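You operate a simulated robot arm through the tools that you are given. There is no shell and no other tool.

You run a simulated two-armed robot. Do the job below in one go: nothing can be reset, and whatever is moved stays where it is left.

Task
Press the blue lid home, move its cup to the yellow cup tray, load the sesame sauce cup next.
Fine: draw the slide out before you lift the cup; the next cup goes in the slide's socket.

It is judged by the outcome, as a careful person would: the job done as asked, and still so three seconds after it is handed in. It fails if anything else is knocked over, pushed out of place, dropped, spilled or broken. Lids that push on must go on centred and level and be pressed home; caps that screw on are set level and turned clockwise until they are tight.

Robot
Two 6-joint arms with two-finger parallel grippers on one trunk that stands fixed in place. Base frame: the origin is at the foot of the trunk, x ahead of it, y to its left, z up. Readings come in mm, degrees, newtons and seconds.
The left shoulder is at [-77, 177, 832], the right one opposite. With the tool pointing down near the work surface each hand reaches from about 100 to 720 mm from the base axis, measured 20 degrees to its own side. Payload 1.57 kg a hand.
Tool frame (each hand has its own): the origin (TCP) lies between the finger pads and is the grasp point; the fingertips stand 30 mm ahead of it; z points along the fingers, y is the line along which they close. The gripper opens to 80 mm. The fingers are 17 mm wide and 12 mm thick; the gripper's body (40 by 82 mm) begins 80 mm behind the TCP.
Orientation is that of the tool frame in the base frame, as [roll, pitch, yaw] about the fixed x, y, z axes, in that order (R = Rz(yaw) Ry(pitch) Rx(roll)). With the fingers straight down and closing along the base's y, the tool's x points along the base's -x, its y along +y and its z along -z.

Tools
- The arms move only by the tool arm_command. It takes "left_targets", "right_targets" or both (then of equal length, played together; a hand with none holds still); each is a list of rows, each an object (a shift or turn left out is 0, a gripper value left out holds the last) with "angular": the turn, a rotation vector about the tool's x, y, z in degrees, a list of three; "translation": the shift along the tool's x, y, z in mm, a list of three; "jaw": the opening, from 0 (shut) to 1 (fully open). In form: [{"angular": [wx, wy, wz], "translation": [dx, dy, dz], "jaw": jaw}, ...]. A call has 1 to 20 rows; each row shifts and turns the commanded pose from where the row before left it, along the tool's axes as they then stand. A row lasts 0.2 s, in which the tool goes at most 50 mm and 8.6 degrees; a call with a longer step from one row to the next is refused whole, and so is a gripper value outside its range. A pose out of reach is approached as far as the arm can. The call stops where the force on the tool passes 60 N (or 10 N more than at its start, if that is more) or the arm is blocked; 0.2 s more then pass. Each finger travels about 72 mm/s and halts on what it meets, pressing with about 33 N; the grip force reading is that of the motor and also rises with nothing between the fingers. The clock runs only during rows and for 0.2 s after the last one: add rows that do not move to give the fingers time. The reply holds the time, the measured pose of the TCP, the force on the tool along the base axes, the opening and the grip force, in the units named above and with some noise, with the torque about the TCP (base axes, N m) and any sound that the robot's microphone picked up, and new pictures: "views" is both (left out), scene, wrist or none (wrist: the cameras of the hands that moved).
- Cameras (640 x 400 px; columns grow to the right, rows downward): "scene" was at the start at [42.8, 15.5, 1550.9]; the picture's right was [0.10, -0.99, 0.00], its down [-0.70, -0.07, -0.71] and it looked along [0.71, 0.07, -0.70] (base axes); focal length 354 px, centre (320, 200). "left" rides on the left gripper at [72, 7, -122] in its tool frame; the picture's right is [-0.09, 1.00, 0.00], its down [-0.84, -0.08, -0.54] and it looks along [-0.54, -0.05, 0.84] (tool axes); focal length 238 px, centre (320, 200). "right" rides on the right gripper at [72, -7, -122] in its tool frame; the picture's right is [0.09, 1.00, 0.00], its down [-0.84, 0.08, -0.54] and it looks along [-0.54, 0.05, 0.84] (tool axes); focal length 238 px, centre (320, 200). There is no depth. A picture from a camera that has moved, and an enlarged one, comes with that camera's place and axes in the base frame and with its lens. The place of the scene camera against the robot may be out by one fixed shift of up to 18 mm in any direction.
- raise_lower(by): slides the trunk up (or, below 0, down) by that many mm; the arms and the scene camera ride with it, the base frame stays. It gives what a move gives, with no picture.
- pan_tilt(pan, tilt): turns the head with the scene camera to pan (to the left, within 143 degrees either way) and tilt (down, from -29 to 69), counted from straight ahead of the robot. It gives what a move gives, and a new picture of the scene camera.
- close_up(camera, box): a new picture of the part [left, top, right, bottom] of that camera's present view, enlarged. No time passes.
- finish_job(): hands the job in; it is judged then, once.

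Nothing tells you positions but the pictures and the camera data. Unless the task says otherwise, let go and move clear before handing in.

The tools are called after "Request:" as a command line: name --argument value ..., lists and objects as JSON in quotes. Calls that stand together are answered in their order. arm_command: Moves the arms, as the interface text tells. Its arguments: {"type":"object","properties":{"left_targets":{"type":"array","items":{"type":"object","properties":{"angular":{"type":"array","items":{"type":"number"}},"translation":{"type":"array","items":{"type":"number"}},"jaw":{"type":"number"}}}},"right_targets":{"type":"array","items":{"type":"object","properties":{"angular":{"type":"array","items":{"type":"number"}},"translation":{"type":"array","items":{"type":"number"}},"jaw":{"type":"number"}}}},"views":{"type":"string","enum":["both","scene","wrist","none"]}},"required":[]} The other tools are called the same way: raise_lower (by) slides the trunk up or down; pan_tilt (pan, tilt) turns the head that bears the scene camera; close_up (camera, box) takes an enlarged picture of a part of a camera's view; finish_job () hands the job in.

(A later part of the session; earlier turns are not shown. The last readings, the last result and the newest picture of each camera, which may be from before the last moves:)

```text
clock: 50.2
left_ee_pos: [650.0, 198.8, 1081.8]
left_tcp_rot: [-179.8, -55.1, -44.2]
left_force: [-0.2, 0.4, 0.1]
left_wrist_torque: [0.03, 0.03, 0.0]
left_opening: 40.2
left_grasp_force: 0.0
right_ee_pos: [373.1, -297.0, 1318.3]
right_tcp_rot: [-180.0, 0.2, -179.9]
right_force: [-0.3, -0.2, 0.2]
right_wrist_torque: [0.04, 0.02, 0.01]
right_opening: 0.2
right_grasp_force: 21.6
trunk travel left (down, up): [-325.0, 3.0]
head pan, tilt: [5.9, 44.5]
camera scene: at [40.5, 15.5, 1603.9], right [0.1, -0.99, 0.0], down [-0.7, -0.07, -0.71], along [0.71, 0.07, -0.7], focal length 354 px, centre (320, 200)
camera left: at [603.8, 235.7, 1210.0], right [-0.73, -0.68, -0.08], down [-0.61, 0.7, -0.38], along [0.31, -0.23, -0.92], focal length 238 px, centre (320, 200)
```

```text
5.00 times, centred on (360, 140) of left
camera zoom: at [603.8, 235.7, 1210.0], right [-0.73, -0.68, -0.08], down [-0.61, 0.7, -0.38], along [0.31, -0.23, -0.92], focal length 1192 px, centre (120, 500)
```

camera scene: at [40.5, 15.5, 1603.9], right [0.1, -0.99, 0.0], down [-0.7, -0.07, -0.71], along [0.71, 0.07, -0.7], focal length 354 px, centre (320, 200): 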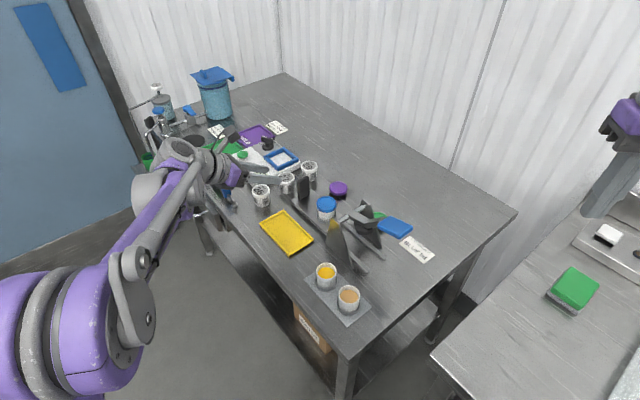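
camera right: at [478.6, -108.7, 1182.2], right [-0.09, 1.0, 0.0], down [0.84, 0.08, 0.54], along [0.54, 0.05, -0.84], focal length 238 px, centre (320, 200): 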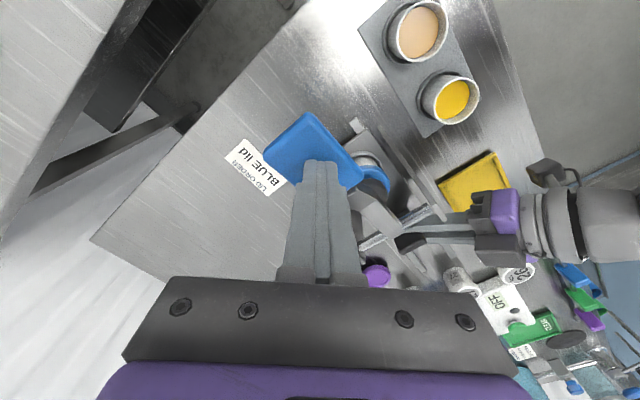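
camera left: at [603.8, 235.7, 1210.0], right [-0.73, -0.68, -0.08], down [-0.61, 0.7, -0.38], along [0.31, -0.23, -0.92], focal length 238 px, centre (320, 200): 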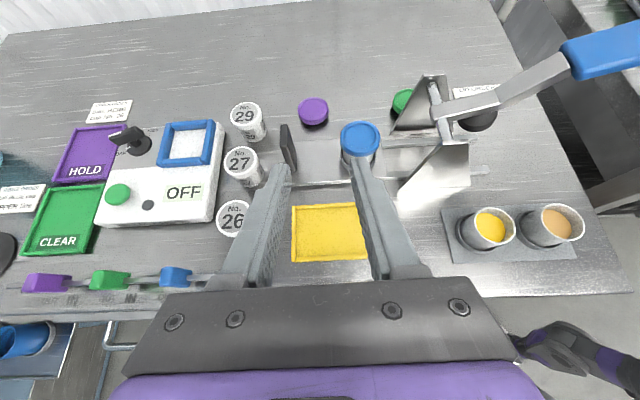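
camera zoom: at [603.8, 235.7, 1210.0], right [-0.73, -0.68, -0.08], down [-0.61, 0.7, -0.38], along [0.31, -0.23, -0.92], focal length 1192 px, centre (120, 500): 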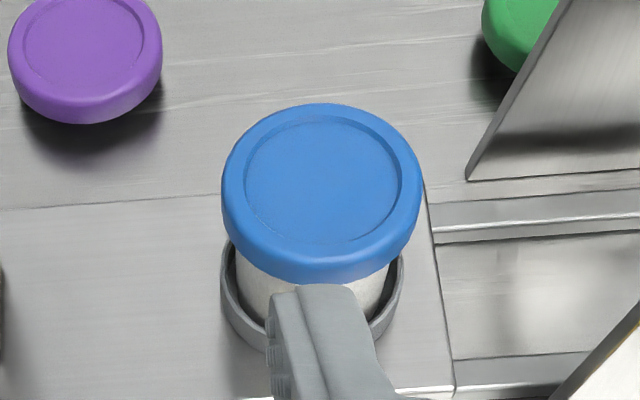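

The cup is consistently near (717, 61), with the socket rim at z≈893 and the lid's underside at z≈922, so fingers lying nearly flat fit on the bare wall between. I'll tilt to 82° in free air, then come down to a stand-off on the tray side.

Request:
arm_command --left_targets '[{"angular": [0, 6.75, 0]}, {"angular": [0, 6.75, 0]}, {"angular": [0, 6.75, 0]}, {"angular": [0, 6.75, 0]}, {}, {"translation": [-30, 10.5, 0], "jaw": 0.9}, {"translation": [-30, 10.5, 0]}, {"translation": [-30, 10.5, 0]}, {}]' --views "both"

```text
clock: 52.2
left_ee_pos: [615.3, 187.0, 992.0]
left_tcp_rot: [-178.3, -82.1, -45.7]
left_force: [0.3, 0.7, 0.9]
left_wrist_torque: [-0.01, 0.02, 0.01]
left_opening: 72.5
left_grasp_force: 0.1
right_ee_pos: [372.6, -297.2, 1319.3]
right_tcp_rot: [179.9, 0.3, -180.0]
right_force: [0.4, -0.8, 0.2]
right_wrist_torque: [-0.01, 0.01, 0.01]
right_opening: 0.2
right_grasp_force: 21.1
trunk travel left (down, up): [-325.0, 3.0]
head pan, tilt: [5.9, 44.5]
camera scene: at [40.4, 15.4, 1603.9], right [0.1, -0.99, 0.0], down [-0.7, -0.07, -0.71], along [0.71, 0.07, -0.7], focal length 354 px, centre (320, 200)
camera left: at [532.8, 260.0, 1079.0], right [-0.7, -0.71, -0.1], down [-0.41, 0.51, -0.75], along [0.58, -0.49, -0.65], focal length 238 px, centre (320, 200)
```

scene: 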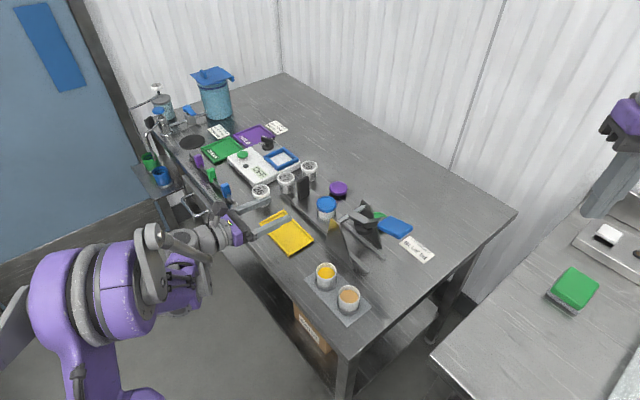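
left: 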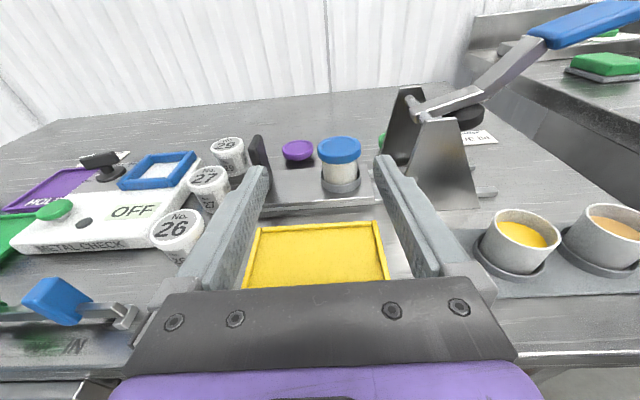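

I now look along the hand at the cup: lid centre at about (717, 60, 930), standing between the open fingers. I'll move down to a stand-off about 90 mm short of the grasp.

Request:
arm_command --left_targets '[{"translation": [-20.6, 6.9, 20.8]}, {"translation": [-20.6, 6.9, 20.8]}, {"translation": [-20.6, 6.9, 20.8]}, {}]' --views "both"

Request:
close_up --camera "left" --box '[230, 60, 430, 230]'

Request:
close_up --camera "scene" --box '[220, 160, 400, 280]'

```text
clock: 53.2
left_ee_pos: [642.1, 134.2, 921.7]
left_tcp_rot: [-178.5, -82.2, -45.5]
left_force: [-0.2, -0.5, 0.5]
left_wrist_torque: [0.02, 0.0, -0.04]
left_opening: 71.9
left_grasp_force: 0.1
right_ee_pos: [373.5, -296.1, 1319.3]
right_tcp_rot: [179.9, 0.2, 180.0]
right_force: [-0.2, 0.0, -0.1]
right_wrist_torque: [0.0, -0.02, 0.03]
right_opening: 0.1
right_grasp_force: 21.4
trunk travel left (down, up): [-325.0, 3.0]
head pan, tilt: [5.9, 44.5]
camera scene: at [40.1, 15.7, 1603.9], right [0.1, -0.99, 0.0], down [-0.7, -0.07, -0.71], along [0.71, 0.07, -0.7], focal length 354 px, centre (320, 200)
camera left: at [559.8, 206.9, 1009.6], right [-0.7, -0.71, -0.09], down [-0.41, 0.51, -0.75], along [0.58, -0.49, -0.65], focal length 238 px, centre (320, 200)
```

scene: 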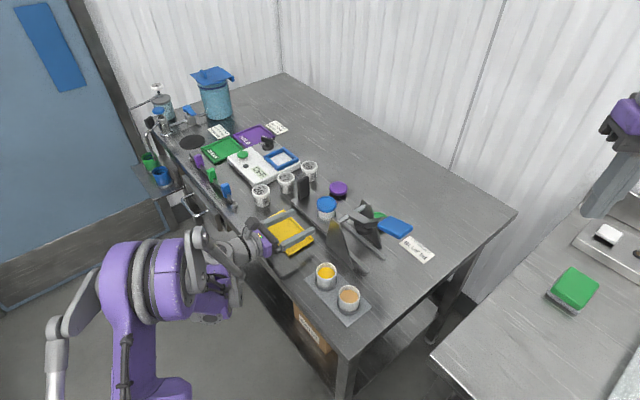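
left: 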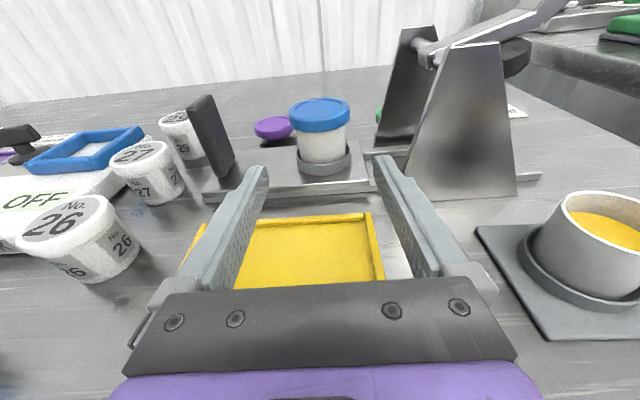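

```text
2.35 times, centred on (330, 145) of left
camera zoom: at [559.8, 206.9, 1009.6], right [-0.7, -0.71, -0.09], down [-0.41, 0.51, -0.75], along [0.58, -0.49, -0.65], focal length 561 px, centre (296, 329)
```

zoom: 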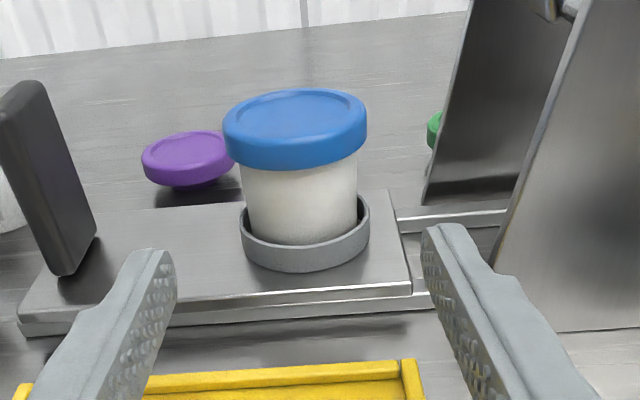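

```text
3.33 times, centred on (310, 220) of scene
camera zoom: at [40.1, 15.7, 1603.9], right [0.1, -0.99, 0.0], down [-0.7, -0.07, -0.71], along [0.71, 0.07, -0.7], focal length 1182 px, centre (353, 133)
```

zoom: 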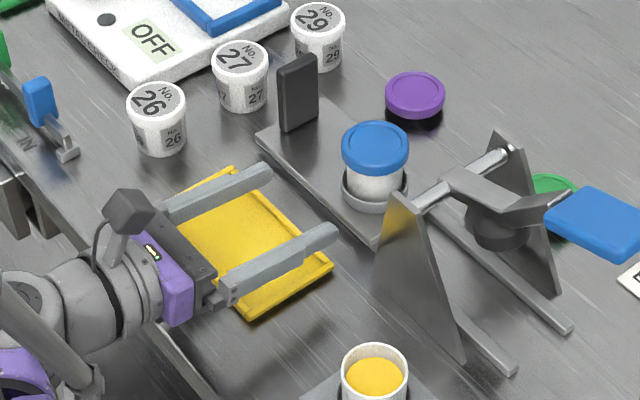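

The cup is centred between the fingers to within a millimetre, and the stand-off height is as planned. Advancing along the fingers, first 60 mm and then the rest.

Request:
arm_command --left_targets '[{"translation": [0, 0, 20]}, {"translation": [0, 0, 20]}, {"translation": [0, 0, 20]}, {"translation": [0, 0, 14]}, {"translation": [0, 0, 14]}, {}]' --views "both"

Request:
close_up --camera "left" --box '[220, 60, 420, 230]'

Request:
close_up --camera "scene" --box '[270, 170, 390, 250]'

```text
clock: 54.6
left_ee_pos: [705.1, 73.0, 910.7]
left_tcp_rot: [-178.3, -82.1, -45.6]
left_force: [-0.7, 0.1, -0.1]
left_wrist_torque: [-0.03, -0.02, 0.02]
left_opening: 71.7
left_grasp_force: 0.1
right_ee_pos: [372.6, -295.7, 1319.2]
right_tcp_rot: [179.9, 0.3, 180.0]
right_force: [0.2, 0.7, -0.4]
right_wrist_torque: [-0.01, 0.02, 0.0]
right_opening: 0.3
right_grasp_force: 21.3
trunk travel left (down, up): [-325.0, 3.0]
head pan, tilt: [5.9, 44.5]
camera scene: at [40.3, 15.7, 1603.9], right [0.1, -0.99, 0.0], down [-0.7, -0.07, -0.71], along [0.71, 0.07, -0.7], focal length 354 px, centre (320, 200)
camera left: at [621.9, 145.6, 997.6], right [-0.7, -0.71, -0.1], down [-0.41, 0.51, -0.75], along [0.58, -0.49, -0.65], focal length 238 px, centre (320, 200)
```

scene: 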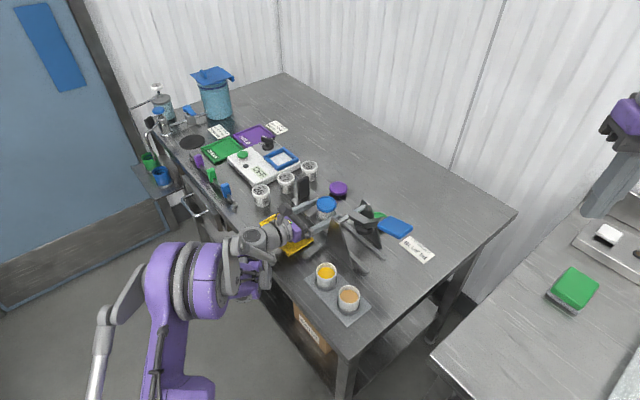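
left: 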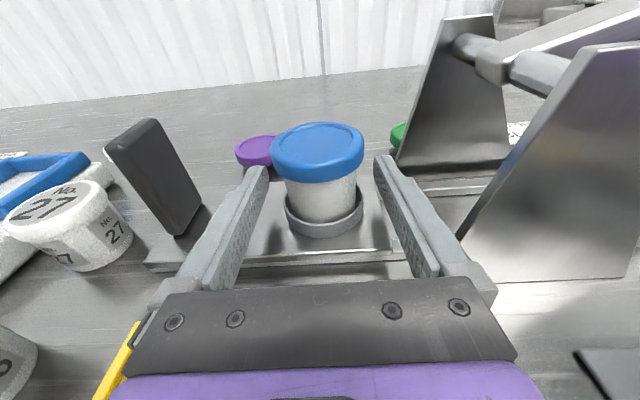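

```text
2.35 times, centred on (320, 145) of left
camera zoom: at [621.9, 145.6, 997.6], right [-0.7, -0.71, -0.1], down [-0.41, 0.51, -0.75], along [0.58, -0.49, -0.65], focal length 561 px, centre (320, 329)
```

zoom: 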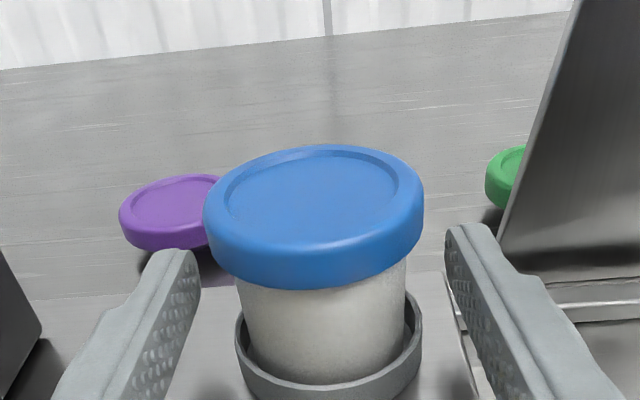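

```text
5.00 times, centred on (330, 210) of scene
camera zoom: at [40.3, 15.7, 1603.9], right [0.1, -0.99, 0.0], down [-0.7, -0.07, -0.71], along [0.71, 0.07, -0.7], focal length 1772 px, centre (270, 150)
```

zoom: 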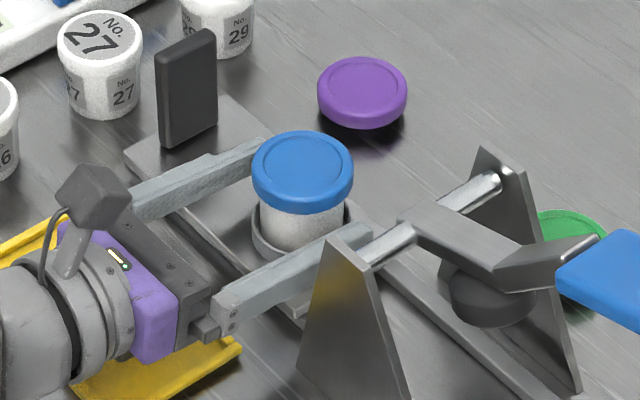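

The fingers flank the bare cup wall: axis at z≈908, with the lid's underside near 923 and the ring near 891. Closing on the cup now.

Request:
arm_command --left_targets '[{"jaw": 0.7}, {"jaw": 0.5}, {"jaw": 0.4}, {"jaw": 0.4}, {"jaw": 0.4}]' --views "both"

Request:
close_up --camera "left" --box '[220, 60, 420, 230]'

```text
clock: 55.8
left_ee_pos: [704.5, 73.8, 909.9]
left_tcp_rot: [-178.5, -82.2, -45.7]
left_force: [0.1, -0.1, -0.4]
left_wrist_torque: [0.04, 0.01, -0.03]
left_opening: 46.1
left_grasp_force: 33.7
right_ee_pos: [373.2, -296.2, 1318.3]
right_tcp_rot: [180.0, 0.3, -180.0]
right_force: [0.5, 0.7, 0.2]
right_wrist_torque: [-0.02, -0.02, 0.0]
right_opening: 0.0
right_grasp_force: 21.5
trunk travel left (down, up): [-325.0, 3.0]
head pan, tilt: [5.9, 44.5]
camera scene: at [40.5, 15.5, 1603.9], right [0.1, -0.99, 0.0], down [-0.7, -0.07, -0.71], along [0.71, 0.07, -0.7], focal length 354 px, centre (320, 200)
camera left: at [621.8, 145.7, 997.6], right [-0.7, -0.71, -0.09], down [-0.41, 0.51, -0.75], along [0.58, -0.49, -0.65], focal length 238 px, centre (320, 200)
```

scene: 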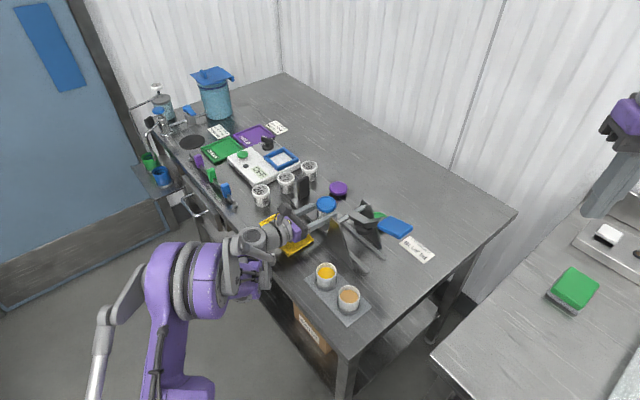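
left: 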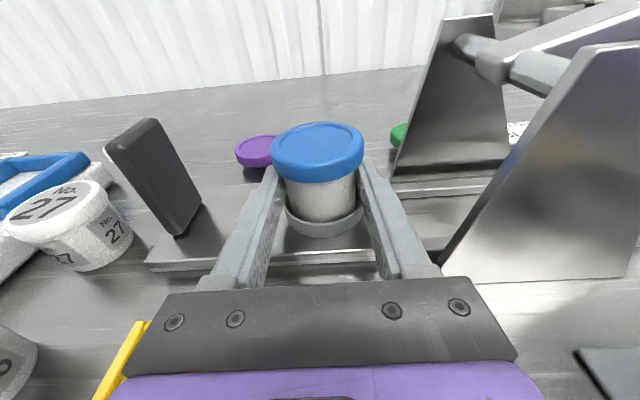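

```text
2.35 times, centred on (320, 145) of left
camera zoom: at [621.8, 145.7, 997.6], right [-0.7, -0.71, -0.09], down [-0.41, 0.51, -0.75], along [0.58, -0.49, -0.65], focal length 561 px, centre (320, 329)
```

zoom: 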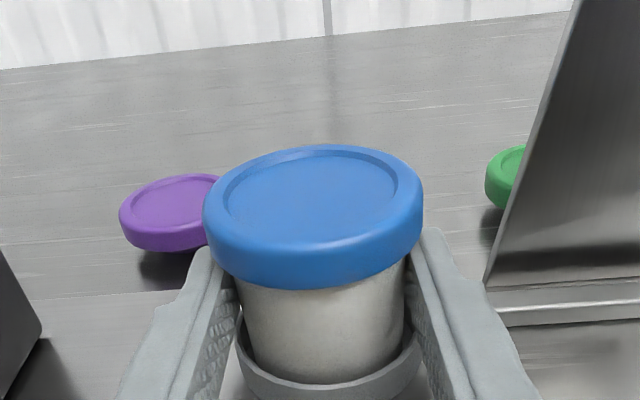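

The cup is held at 46 mm with no stray force. Lifting straight up, gently at first.

Request:
arm_command --left_targets '[{"translation": [3, 0, -0.42]}, {"translation": [5, 0, -0.7]}, {"translation": [7, 0, -0.98]}, {}]' --views "both"

Request:
close_up --camera "left" --box '[220, 60, 420, 230]'

Request:
close_up --camera "scene" --box '[270, 170, 390, 250]'

```text
clock: 56.8
left_ee_pos: [705.1, 72.3, 925.9]
left_tcp_rot: [-178.5, -82.1, -45.6]
left_force: [0.2, 0.0, 0.4]
left_wrist_torque: [-0.02, 0.02, 0.0]
left_opening: 46.3
left_grasp_force: 33.2
right_ee_pos: [373.6, -295.6, 1319.0]
right_tcp_rot: [179.9, 0.3, -180.0]
right_force: [1.0, 0.9, 0.2]
right_wrist_torque: [0.0, -0.03, -0.02]
right_opening: 0.2
right_grasp_force: 21.3
trunk travel left (down, up): [-325.0, 3.0]
head pan, tilt: [5.9, 44.5]
camera scene: at [40.6, 15.6, 1603.9], right [0.1, -0.99, 0.0], down [-0.7, -0.07, -0.71], along [0.71, 0.07, -0.7], focal length 354 px, centre (320, 200)
camera left: at [622.4, 145.2, 1012.6], right [-0.7, -0.71, -0.09], down [-0.41, 0.51, -0.75], along [0.58, -0.49, -0.65], focal length 238 px, centre (320, 200)
```

scene: 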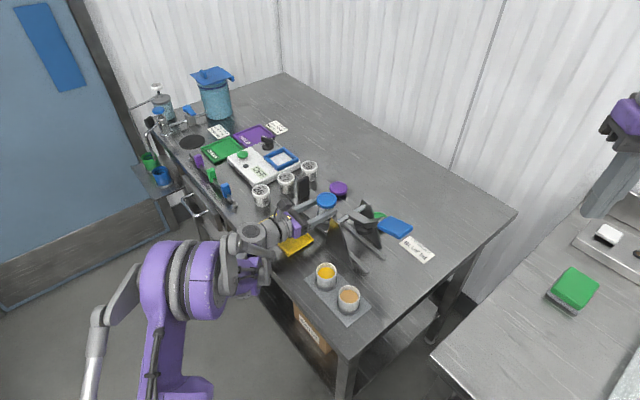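
left: 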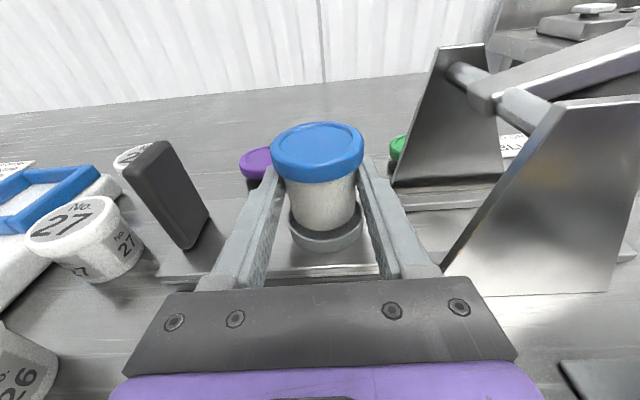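

```text
2.35 times, centred on (320, 145) of left
camera zoom: at [622.4, 145.2, 1012.6], right [-0.7, -0.71, -0.09], down [-0.41, 0.51, -0.75], along [0.58, -0.49, -0.65], focal length 561 px, centre (320, 329)
```

zoom: 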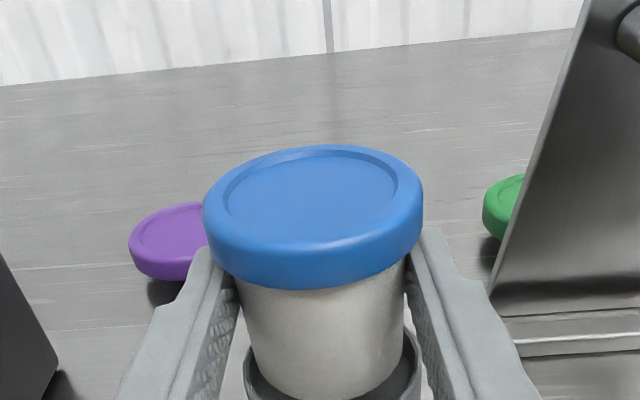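

```text
5.00 times, centred on (330, 210) of scene
camera zoom: at [40.6, 15.6, 1603.9], right [0.1, -0.99, 0.0], down [-0.7, -0.07, -0.71], along [0.71, 0.07, -0.7], focal length 1772 px, centre (270, 150)
```

zoom: 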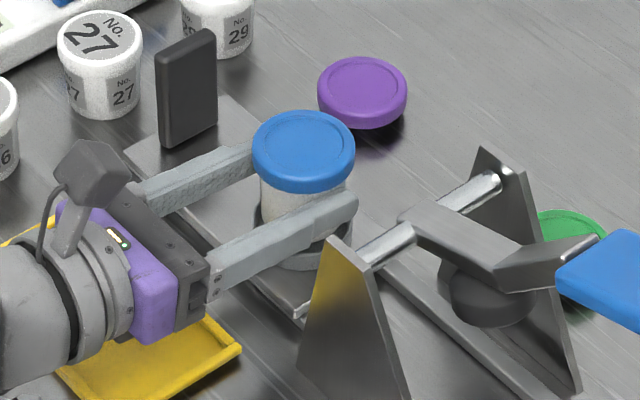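

The cup comes up cleanly out of the socket. I'll raise it another 40 mm and carry it across to above the middle of the yellow tray, about (662, 168).

Request:
arm_command --left_targets '[{"translation": [9.9, 0, -1.39]}, {"translation": [9.9, 0, -1.39]}, {"translation": [9.9, 0, -1.39]}, {"translation": [9.9, 0, -1.39]}, {"translation": [-2.0, -4.8, -14.4]}, {"translation": [-2.7, -6.42, -19.2]}, {"translation": [-2.7, -6.42, -19.2]}, {"translation": [-2.7, -6.42, -19.2]}, {"translation": [-2.7, -6.42, -19.2]}, {"translation": [-2.0, -4.8, -14.4]}, {"translation": [-1.4, -3.2, -9.6]}, {}]' --views "both"

Request:
close_up --camera "scene" --box '[220, 170, 400, 290]'

```text
clock: 59.4
left_ee_pos: [648.4, 180.7, 965.3]
left_tcp_rot: [-178.4, -82.1, -45.5]
left_force: [-0.4, -0.4, -1.6]
left_wrist_torque: [0.0, 0.02, -0.02]
left_opening: 46.4
left_grasp_force: 33.0
right_ee_pos: [372.9, -296.3, 1319.3]
right_tcp_rot: [179.9, 0.3, 179.9]
right_force: [0.8, 0.3, -0.6]
right_wrist_torque: [-0.01, -0.02, 0.03]
right_opening: 0.0
right_grasp_force: 21.5
trunk travel left (down, up): [-325.0, 3.0]
head pan, tilt: [5.9, 44.5]
camera scene: at [40.6, 15.4, 1603.9], right [0.1, -0.99, 0.0], down [-0.7, -0.07, -0.71], along [0.71, 0.07, -0.7], focal length 354 px, centre (320, 200)
camera left: at [565.3, 253.8, 1052.6], right [-0.7, -0.71, -0.1], down [-0.41, 0.51, -0.75], along [0.58, -0.49, -0.65], focal length 238 px, centre (320, 200)
```

scene: 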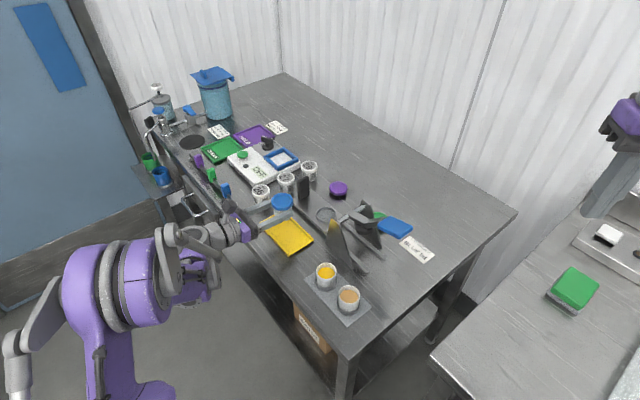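
left: 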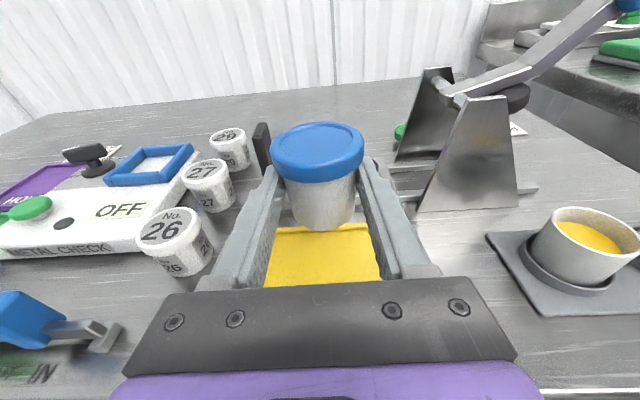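

```text
3.33 times, centred on (310, 230) of scene
camera zoom: at [40.6, 15.4, 1603.9], right [0.1, -0.99, 0.0], down [-0.7, -0.07, -0.71], along [0.71, 0.07, -0.7], focal length 1182 px, centre (353, 100)
```

zoom: 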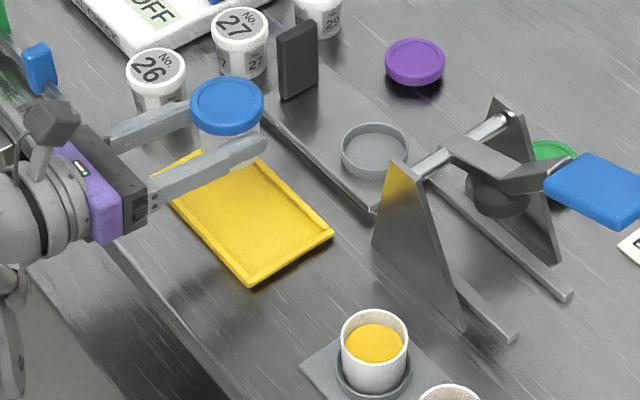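

The cup is centred over the tray. Lowering it straight down most of the way, then I'll check.

Request:
arm_command --left_targets '[{"translation": [-10.9, 0, 1.53]}, {"translation": [-10.9, 0, 1.53]}, {"translation": [-10.9, 0, 1.53]}, {"translation": [-10.9, 0, 1.53]}, {"translation": [-8, 0, 1.12]}, {}]' --views "both"

Request:
close_up --camera "scene" --box '[220, 170, 360, 270]'

Request:
close_up --camera "left" --box '[200, 100, 440, 300]'

```text
clock: 60.8
left_ee_pos: [649.3, 180.3, 912.6]
left_tcp_rot: [-178.4, -82.0, -45.6]
left_force: [-0.7, 0.3, -0.2]
left_wrist_torque: [0.04, 0.0, 0.0]
left_opening: 46.1
left_grasp_force: 33.1
right_ee_pos: [373.1, -294.9, 1319.1]
right_tcp_rot: [180.0, 0.3, -180.0]
right_force: [-0.5, 0.4, -0.4]
right_wrist_torque: [-0.01, -0.01, 0.01]
right_opening: 0.0
right_grasp_force: 21.4
trunk travel left (down, up): [-325.0, 3.0]
head pan, tilt: [5.9, 44.5]
camera scene: at [40.5, 15.5, 1603.9], right [0.1, -0.99, 0.0], down [-0.7, -0.07, -0.71], along [0.71, 0.07, -0.7], focal length 354 px, centre (320, 200)
camera left: at [566.5, 253.2, 1000.7], right [-0.7, -0.71, -0.09], down [-0.41, 0.51, -0.75], along [0.58, -0.49, -0.65], focal length 238 px, centre (320, 200)
```

scene: 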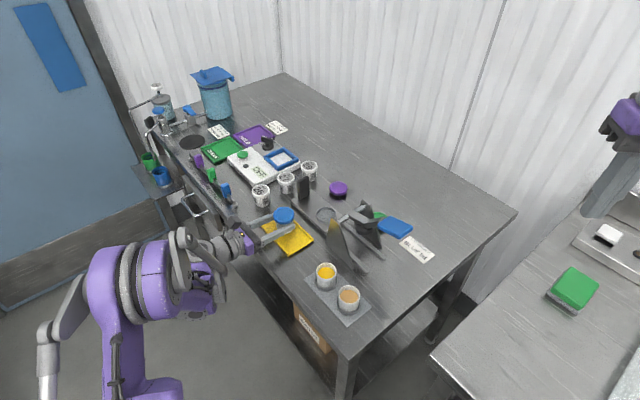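
left: 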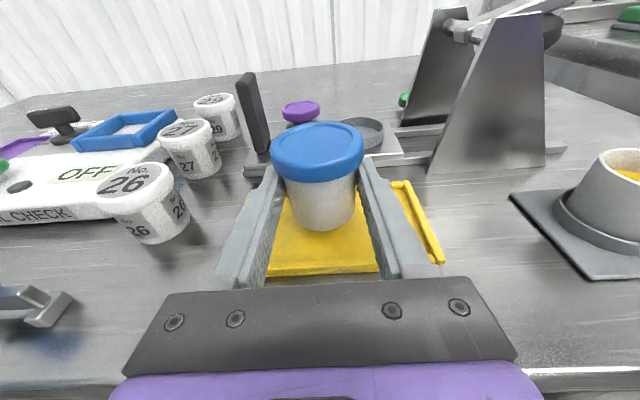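

```text
4.00 times, centred on (290, 220) of scene
camera zoom: at [40.5, 15.5, 1603.9], right [0.1, -0.99, 0.0], down [-0.7, -0.07, -0.71], along [0.71, 0.07, -0.7], focal length 1418 px, centre (440, 120)
```

zoom: 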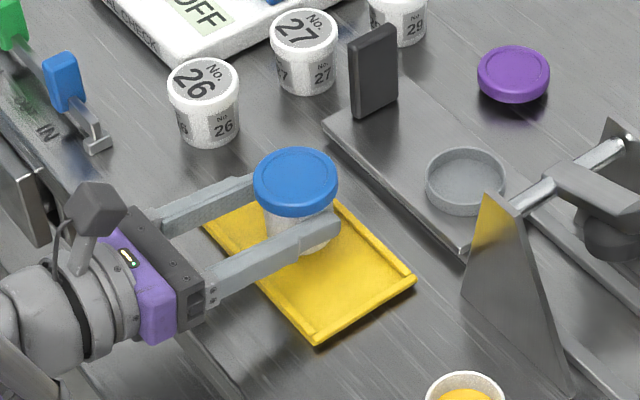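

```text
2.00 times, centred on (320, 200) of left
camera zoom: at [566.5, 253.2, 1000.7], right [-0.7, -0.71, -0.09], down [-0.41, 0.51, -0.75], along [0.58, -0.49, -0.65], focal length 477 px, centre (320, 200)
```

zoom: 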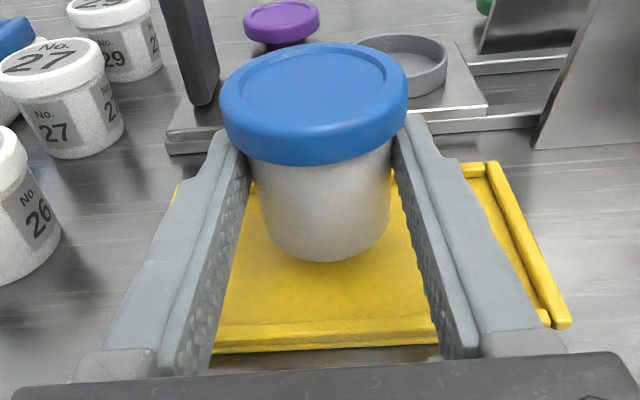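

The tray corners measured here confirm the cup is over the tray's centre. I'll lower the last bit carefully until I feel the floor.

Request:
arm_command --left_targets '[{"translation": [-5, 0, 0.7]}, {"translation": [-4, 0, 0.56]}, {"translation": [-3, 0, 0.42]}, {}]' --views "none"

Request:
arm_command --left_targets '[{"translation": [-2, 0, 0.28]}, {}]' --views "wrist"

```text
clock: 61.8
left_ee_pos: [648.3, 182.6, 901.0]
left_tcp_rot: [-178.4, -82.1, -45.6]
left_force: [-0.1, 0.4, -0.6]
left_wrist_torque: [0.02, -0.02, -0.01]
left_opening: 46.5
left_grasp_force: 32.7
right_ee_pos: [372.5, -296.6, 1318.7]
right_tcp_rot: [179.9, 0.3, -180.0]
right_force: [-0.2, 0.4, -0.6]
right_wrist_torque: [0.01, 0.0, -0.02]
right_opening: 0.0
right_grasp_force: 21.5
trunk travel left (down, up): [-325.0, 3.0]
head pan, tilt: [5.9, 44.5]
```

```text
clock: 62.4
left_ee_pos: [648.6, 181.4, 897.3]
left_tcp_rot: [-178.5, -82.2, -45.6]
left_force: [0.9, 0.2, -1.0]
left_wrist_torque: [0.02, 0.03, 0.03]
left_opening: 46.3
left_grasp_force: 32.7
right_ee_pos: [371.5, -296.2, 1320.4]
right_tcp_rot: [179.9, 0.3, -180.0]
right_force: [0.9, 0.4, -0.9]
right_wrist_torque: [-0.02, 0.02, 0.04]
right_opening: 0.0
right_grasp_force: 21.3
trunk travel left (down, up): [-325.0, 3.0]
head pan, tilt: [5.9, 44.5]
camera left: at [566.1, 254.2, 986.1], right [-0.7, -0.71, -0.09], down [-0.41, 0.51, -0.75], along [0.58, -0.49, -0.65], focal length 238 px, centre (320, 200)
```

left: 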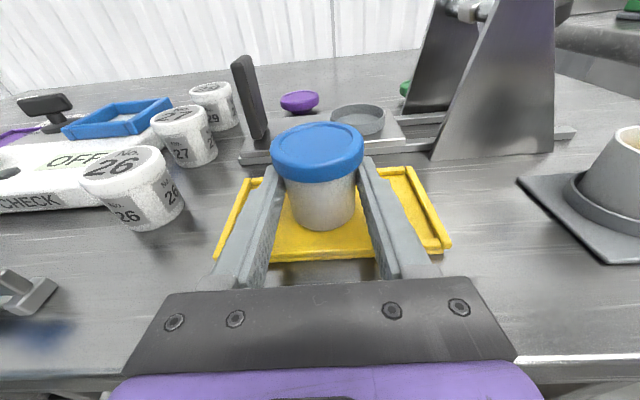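

Request:
arm_command --left_targets '[{"translation": [-1.5, 0, 0.2]}, {}]' --views "none"

Request:
arm_command --left_targets '[{"translation": [-1.5, 0, 0.2]}, {}]' --views "none"

Request:
arm_command --left_targets '[{"translation": [-1.5, 0, 0.2]}, {}]' --views "none"

```text
clock: 63.0
left_ee_pos: [648.7, 182.3, 896.9]
left_tcp_rot: [-178.5, -82.1, -45.6]
left_force: [0.2, -0.7, 0.0]
left_wrist_torque: [-0.04, -0.01, -0.02]
left_opening: 46.1
left_grasp_force: 33.4
right_ee_pos: [372.7, -295.1, 1319.4]
right_tcp_rot: [180.0, 0.3, 179.9]
right_force: [-0.5, -0.5, 0.2]
right_wrist_torque: [0.01, 0.0, 0.01]
right_opening: 0.0
right_grasp_force: 20.9
trunk travel left (down, up): [-325.0, 3.0]
head pan, tilt: [5.9, 44.5]
```

```text
clock: 63.6
left_ee_pos: [648.0, 182.2, 895.8]
left_tcp_rot: [-178.4, -82.1, -45.6]
left_force: [-0.1, -0.2, 0.2]
left_wrist_torque: [0.01, -0.04, 0.01]
left_opening: 46.4
left_grasp_force: 32.8
right_ee_pos: [372.8, -296.6, 1319.9]
right_tcp_rot: [179.9, 0.3, -180.0]
right_force: [-0.4, 0.1, 1.1]
right_wrist_torque: [0.0, -0.03, -0.01]
right_opening: 0.0
right_grasp_force: 21.3
trunk travel left (down, up): [-325.0, 3.0]
head pan, tilt: [5.9, 44.5]
```

```text
clock: 64.2
left_ee_pos: [648.3, 183.9, 896.0]
left_tcp_rot: [-178.2, -82.2, -45.7]
left_force: [4.2, -0.3, 15.5]
left_wrist_torque: [-0.14, -0.23, 0.02]
left_opening: 46.5
left_grasp_force: 33.3
right_ee_pos: [372.5, -295.7, 1319.8]
right_tcp_rot: [179.9, 0.3, -180.0]
right_force: [-0.5, 0.4, 0.2]
right_wrist_torque: [-0.04, 0.01, 0.0]
right_opening: 0.1
right_grasp_force: 21.5
trunk travel left (down, up): [-325.0, 3.0]
head pan, tilt: [5.9, 44.5]
```

The cup has touched the tray floor (15 N). I'll ease back about a millimetre and open the fingers.

Request:
arm_command --left_targets '[{"translation": [1.2, 0, -0.17]}, {"jaw": 0.62}, {"jaw": 0.75}, {"jaw": 0.85}, {}]' --views "both"

Request:
close_up --camera "left" --box '[200, 80, 440, 280]'

```text
clock: 65.4
left_ee_pos: [648.1, 182.7, 894.3]
left_tcp_rot: [-178.3, -82.2, -45.6]
left_force: [0.6, 0.0, 0.1]
left_wrist_torque: [0.02, 0.02, 0.01]
left_opening: 68.1
left_grasp_force: 0.0
right_ee_pos: [371.8, -295.6, 1318.9]
right_tcp_rot: [180.0, 0.2, 179.9]
right_force: [0.0, 0.7, 0.1]
right_wrist_torque: [0.01, 0.02, 0.02]
right_opening: 0.0
right_grasp_force: 21.2
trunk travel left (down, up): [-325.0, 3.0]
head pan, tilt: [5.9, 44.5]
camera scene: at [40.5, 15.5, 1603.9], right [0.1, -0.99, 0.0], down [-0.7, -0.07, -0.71], along [0.71, 0.07, -0.7], focal length 354 px, centre (320, 200)
camera left: at [565.0, 254.9, 982.8], right [-0.7, -0.71, -0.1], down [-0.41, 0.51, -0.75], along [0.58, -0.49, -0.65], focal length 238 px, centre (320, 200)
```

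scene: 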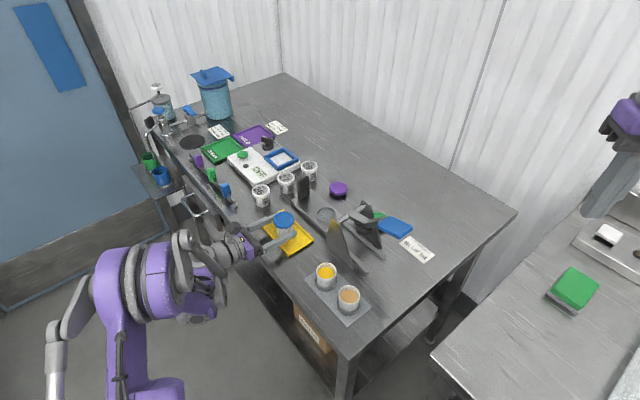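
left: 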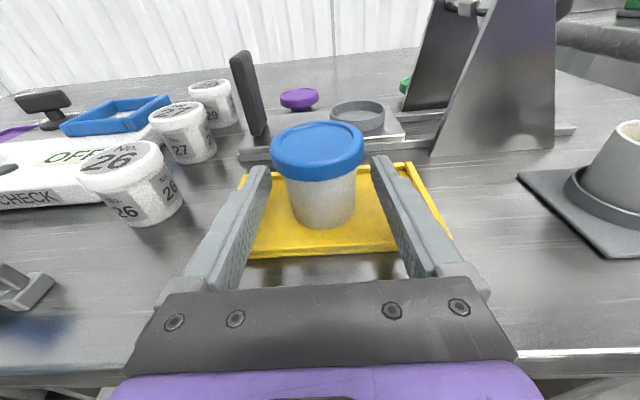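

```text
2.00 times, centred on (320, 180) of left
camera zoom: at [565.0, 254.9, 982.8], right [-0.7, -0.71, -0.1], down [-0.41, 0.51, -0.75], along [0.58, -0.49, -0.65], focal length 477 px, centre (320, 240)
```

zoom: 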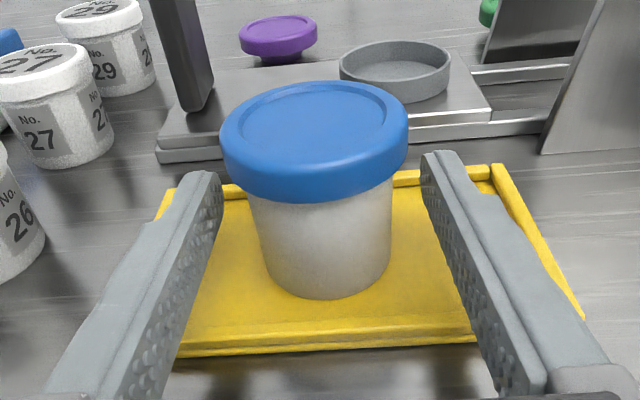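

The cup stands upright inside the tray with its lid on. I'll back the fingers straight out, rise a little, and travel along the table edge toward the sauce cups.

Request:
arm_command --left_targets '[{"translation": [0, 0, -15]}, {"translation": [0, 0, -30]}, {"translation": [0, 0, -35]}, {"translation": [0, 0, -25]}, {"translation": [29.7, 0, -4.2]}, {"translation": [29.7, 0, -4.2]}, {}]' --views "both"

Request:
close_up --camera "scene" --box '[240, 190, 340, 260]'

```text
clock: 67.0
left_ee_pos: [571.0, 255.8, 968.1]
left_tcp_rot: [-178.6, -82.0, -45.5]
left_force: [-0.3, -0.5, 0.9]
left_wrist_torque: [-0.02, -0.02, -0.01]
left_opening: 67.9
left_grasp_force: 0.0
right_ee_pos: [372.8, -296.5, 1318.4]
right_tcp_rot: [179.9, 0.3, 180.0]
right_force: [0.1, -0.2, -0.1]
right_wrist_torque: [-0.01, -0.01, -0.01]
right_opening: 0.0
right_grasp_force: 21.2
trunk travel left (down, up): [-325.0, 3.0]
head pan, tilt: [5.9, 44.5]
camera scene: at [40.9, 15.8, 1603.9], right [0.1, -0.99, 0.0], down [-0.7, -0.07, -0.71], along [0.71, 0.07, -0.7], focal length 354 px, centre (320, 200)
camera left: at [488.7, 327.2, 1055.0], right [-0.7, -0.71, -0.09], down [-0.41, 0.51, -0.75], along [0.58, -0.49, -0.65], focal length 238 px, centre (320, 200)
```

scene: 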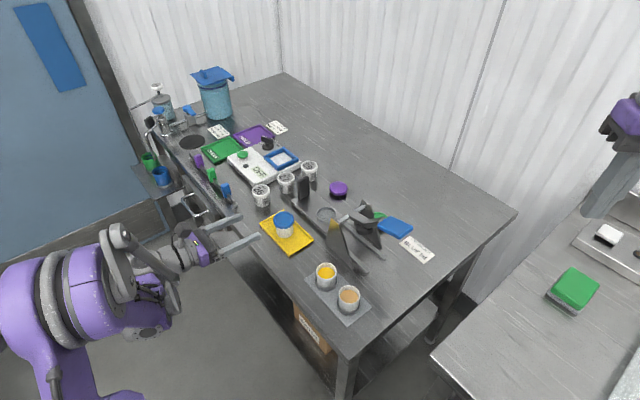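
left: 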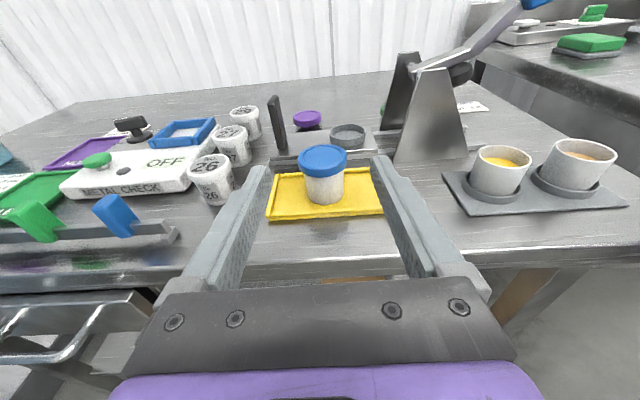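

```text
5.71 times, centred on (290, 225) of scene
camera zoom: at [40.9, 15.8, 1603.9], right [0.1, -0.99, 0.0], down [-0.7, -0.07, -0.71], along [0.71, 0.07, -0.7], focal length 2025 px, centre (491, 57)
```

zoom: 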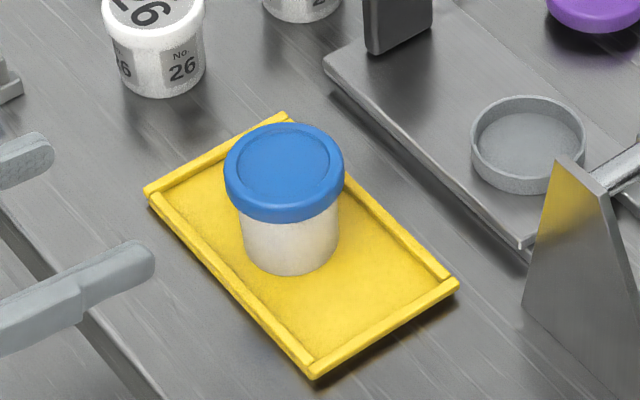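

The blue-lidded cup stands well inside the yellow tray. Next I'll slide the left hand along the table edge toward the sesame cup and take a closer look at both sauce cups.

Request:
arm_command --left_targets '[{"translation": [-0.4, 39.4, -2.9]}, {"translation": [-0.4, 39.4, -2.9]}, {"translation": [-0.4, 39.4, -2.9]}, {"translation": [-0.4, 39.4, -2.9]}, {"translation": [-0.4, 39.4, -2.9]}, {}]' --views "both"

Request:
close_up --camera "left" --box '[240, 90, 480, 290]'

```text
clock: 68.4
left_ee_pos: [439.4, 129.0, 993.0]
left_tcp_rot: [-178.8, -82.0, -45.3]
left_force: [0.2, -0.1, -0.2]
left_wrist_torque: [-0.03, 0.03, 0.0]
left_opening: 67.9
left_grasp_force: 0.0
left hand out of reach, approached as far as the arm can: row 4, 5
right_ee_pos: [373.2, -295.3, 1319.7]
right_tcp_rot: [179.8, 0.3, 180.0]
right_force: [-0.1, 0.4, 0.5]
right_wrist_torque: [-0.01, -0.01, -0.02]
right_opening: 0.0
right_grasp_force: 21.4
trunk travel left (down, up): [-325.0, 3.0]
head pan, tilt: [5.9, 44.5]
camera scene: at [41.2, 16.2, 1603.9], right [0.1, -0.99, 0.0], down [-0.7, -0.07, -0.71], along [0.71, 0.07, -0.7], focal length 354 px, centre (320, 200)
camera left: at [357.6, 201.5, 1081.1], right [-0.7, -0.71, -0.09], down [-0.41, 0.51, -0.75], along [0.58, -0.49, -0.65], focal length 238 px, centre (320, 200)
```

scene: 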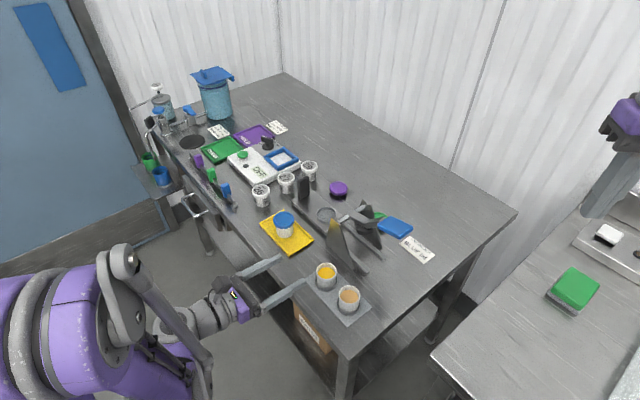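
left: 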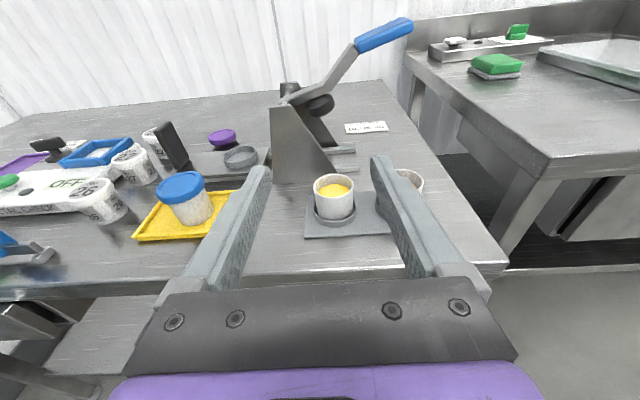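

```text
2.00 times, centred on (360, 190) of left
camera zoom: at [357.6, 201.5, 1081.1], right [-0.7, -0.71, -0.09], down [-0.41, 0.51, -0.75], along [0.58, -0.49, -0.65], focal length 477 px, centre (240, 220)
```

zoom: 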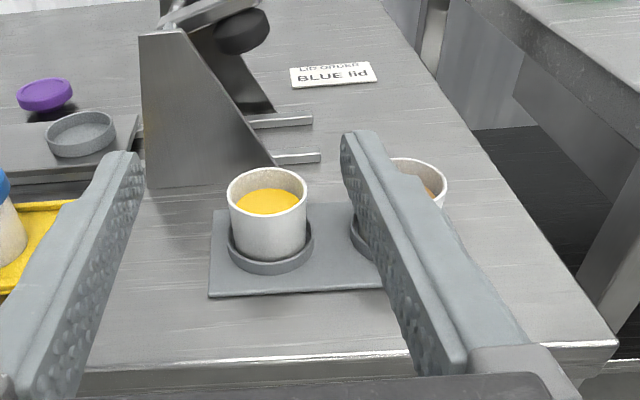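

At this flat tilt the left arm is too folded to reach the sesame cup, so I'll use a steeper 45° tilt for that open cup (no lid to clear). I'll go back a bit, then tilt in free air.

Request:
arm_command --left_targets '[{"translation": [0.4, -39.4, 2.9]}, {"translation": [0.4, -39.4, 2.9]}, {"translation": [20, 0, -3]}, {"angular": [0, -7.4, 0]}, {"angular": [0, -7.4, 0]}, {"angular": [0, -7.4, 0]}, {"angular": [0, -7.4, 0]}, {"angular": [0, -7.4, 0]}, {}]' --views "both"

```text
clock: 70.4
left_ee_pos: [500.1, 181.1, 1014.3]
left_tcp_rot: [-179.8, -45.1, -44.3]
left_force: [-0.4, 0.6, -0.5]
left_wrist_torque: [0.0, 0.02, 0.03]
left_opening: 68.1
left_grasp_force: 0.0
right_ee_pos: [372.8, -295.8, 1318.0]
right_tcp_rot: [-180.0, 0.3, -180.0]
right_force: [0.1, -0.1, 0.7]
right_wrist_torque: [0.0, 0.02, -0.01]
right_opening: 0.0
right_grasp_force: 21.5
trunk travel left (down, up): [-325.0, 3.0]
head pan, tilt: [5.9, 44.5]
camera scene: at [40.5, 15.9, 1603.9], right [0.1, -0.99, 0.0], down [-0.7, -0.07, -0.71], along [0.71, 0.07, -0.7], focal length 354 px, centre (320, 200)
camera left: at [471.0, 200.7, 1151.2], right [-0.74, -0.67, -0.07], down [-0.65, 0.73, -0.21], along [0.19, -0.11, -0.98], focal length 238 px, centre (320, 200)
```

scene: 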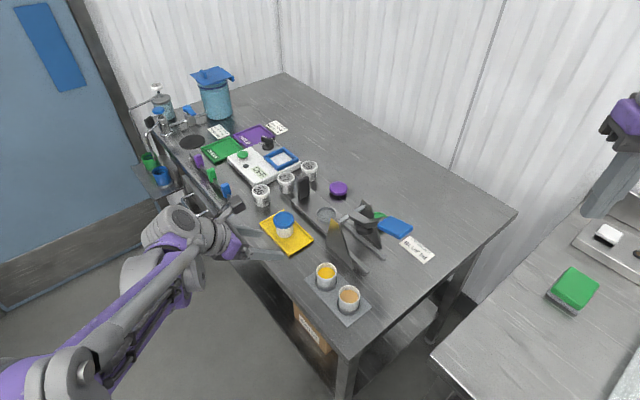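
left: 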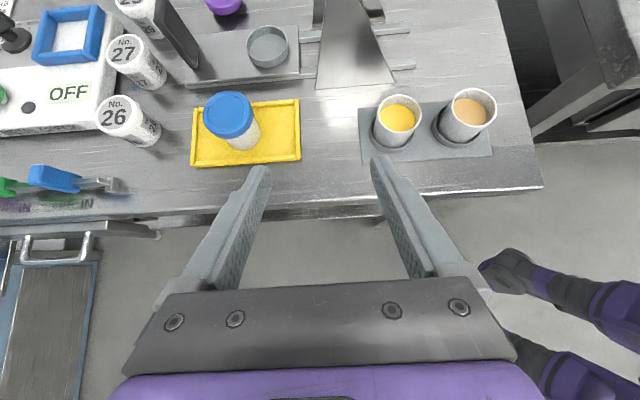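

The 45° pose is comfortable and shows both sauce cups from above. I'll zoom in to locate the sesame cup precisely.

Request:
close_up --camera "left" --box '[340, 60, 520, 190]'

Request:
close_up --camera "left" --box '[160, 0, 340, 180]'

```text
3.08 times, centred on (430, 125) of left
camera zoom: at [471.0, 200.7, 1151.2], right [-0.74, -0.67, -0.07], down [-0.65, 0.73, -0.21], along [0.19, -0.11, -0.98], focal length 733 px, centre (-18, 431)
```

zoom: 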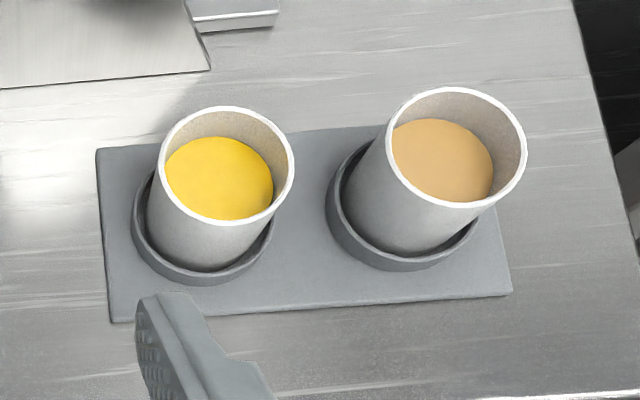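

```text
2.22 times, centred on (250, 90) of left
camera zoom: at [471.0, 200.7, 1151.2], right [-0.74, -0.67, -0.07], down [-0.65, 0.73, -0.21], along [0.19, -0.11, -0.98], focal length 530 px, centre (476, 444)
```

zoom: 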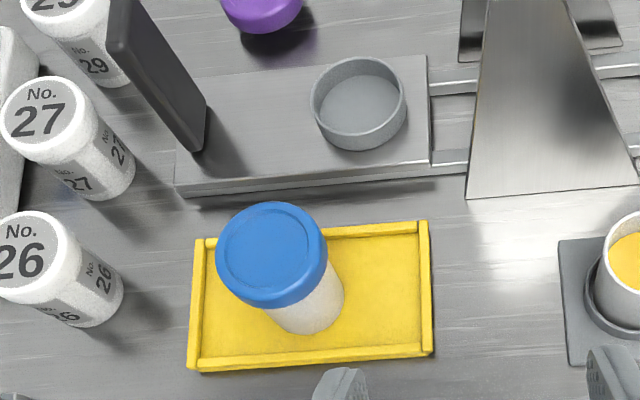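

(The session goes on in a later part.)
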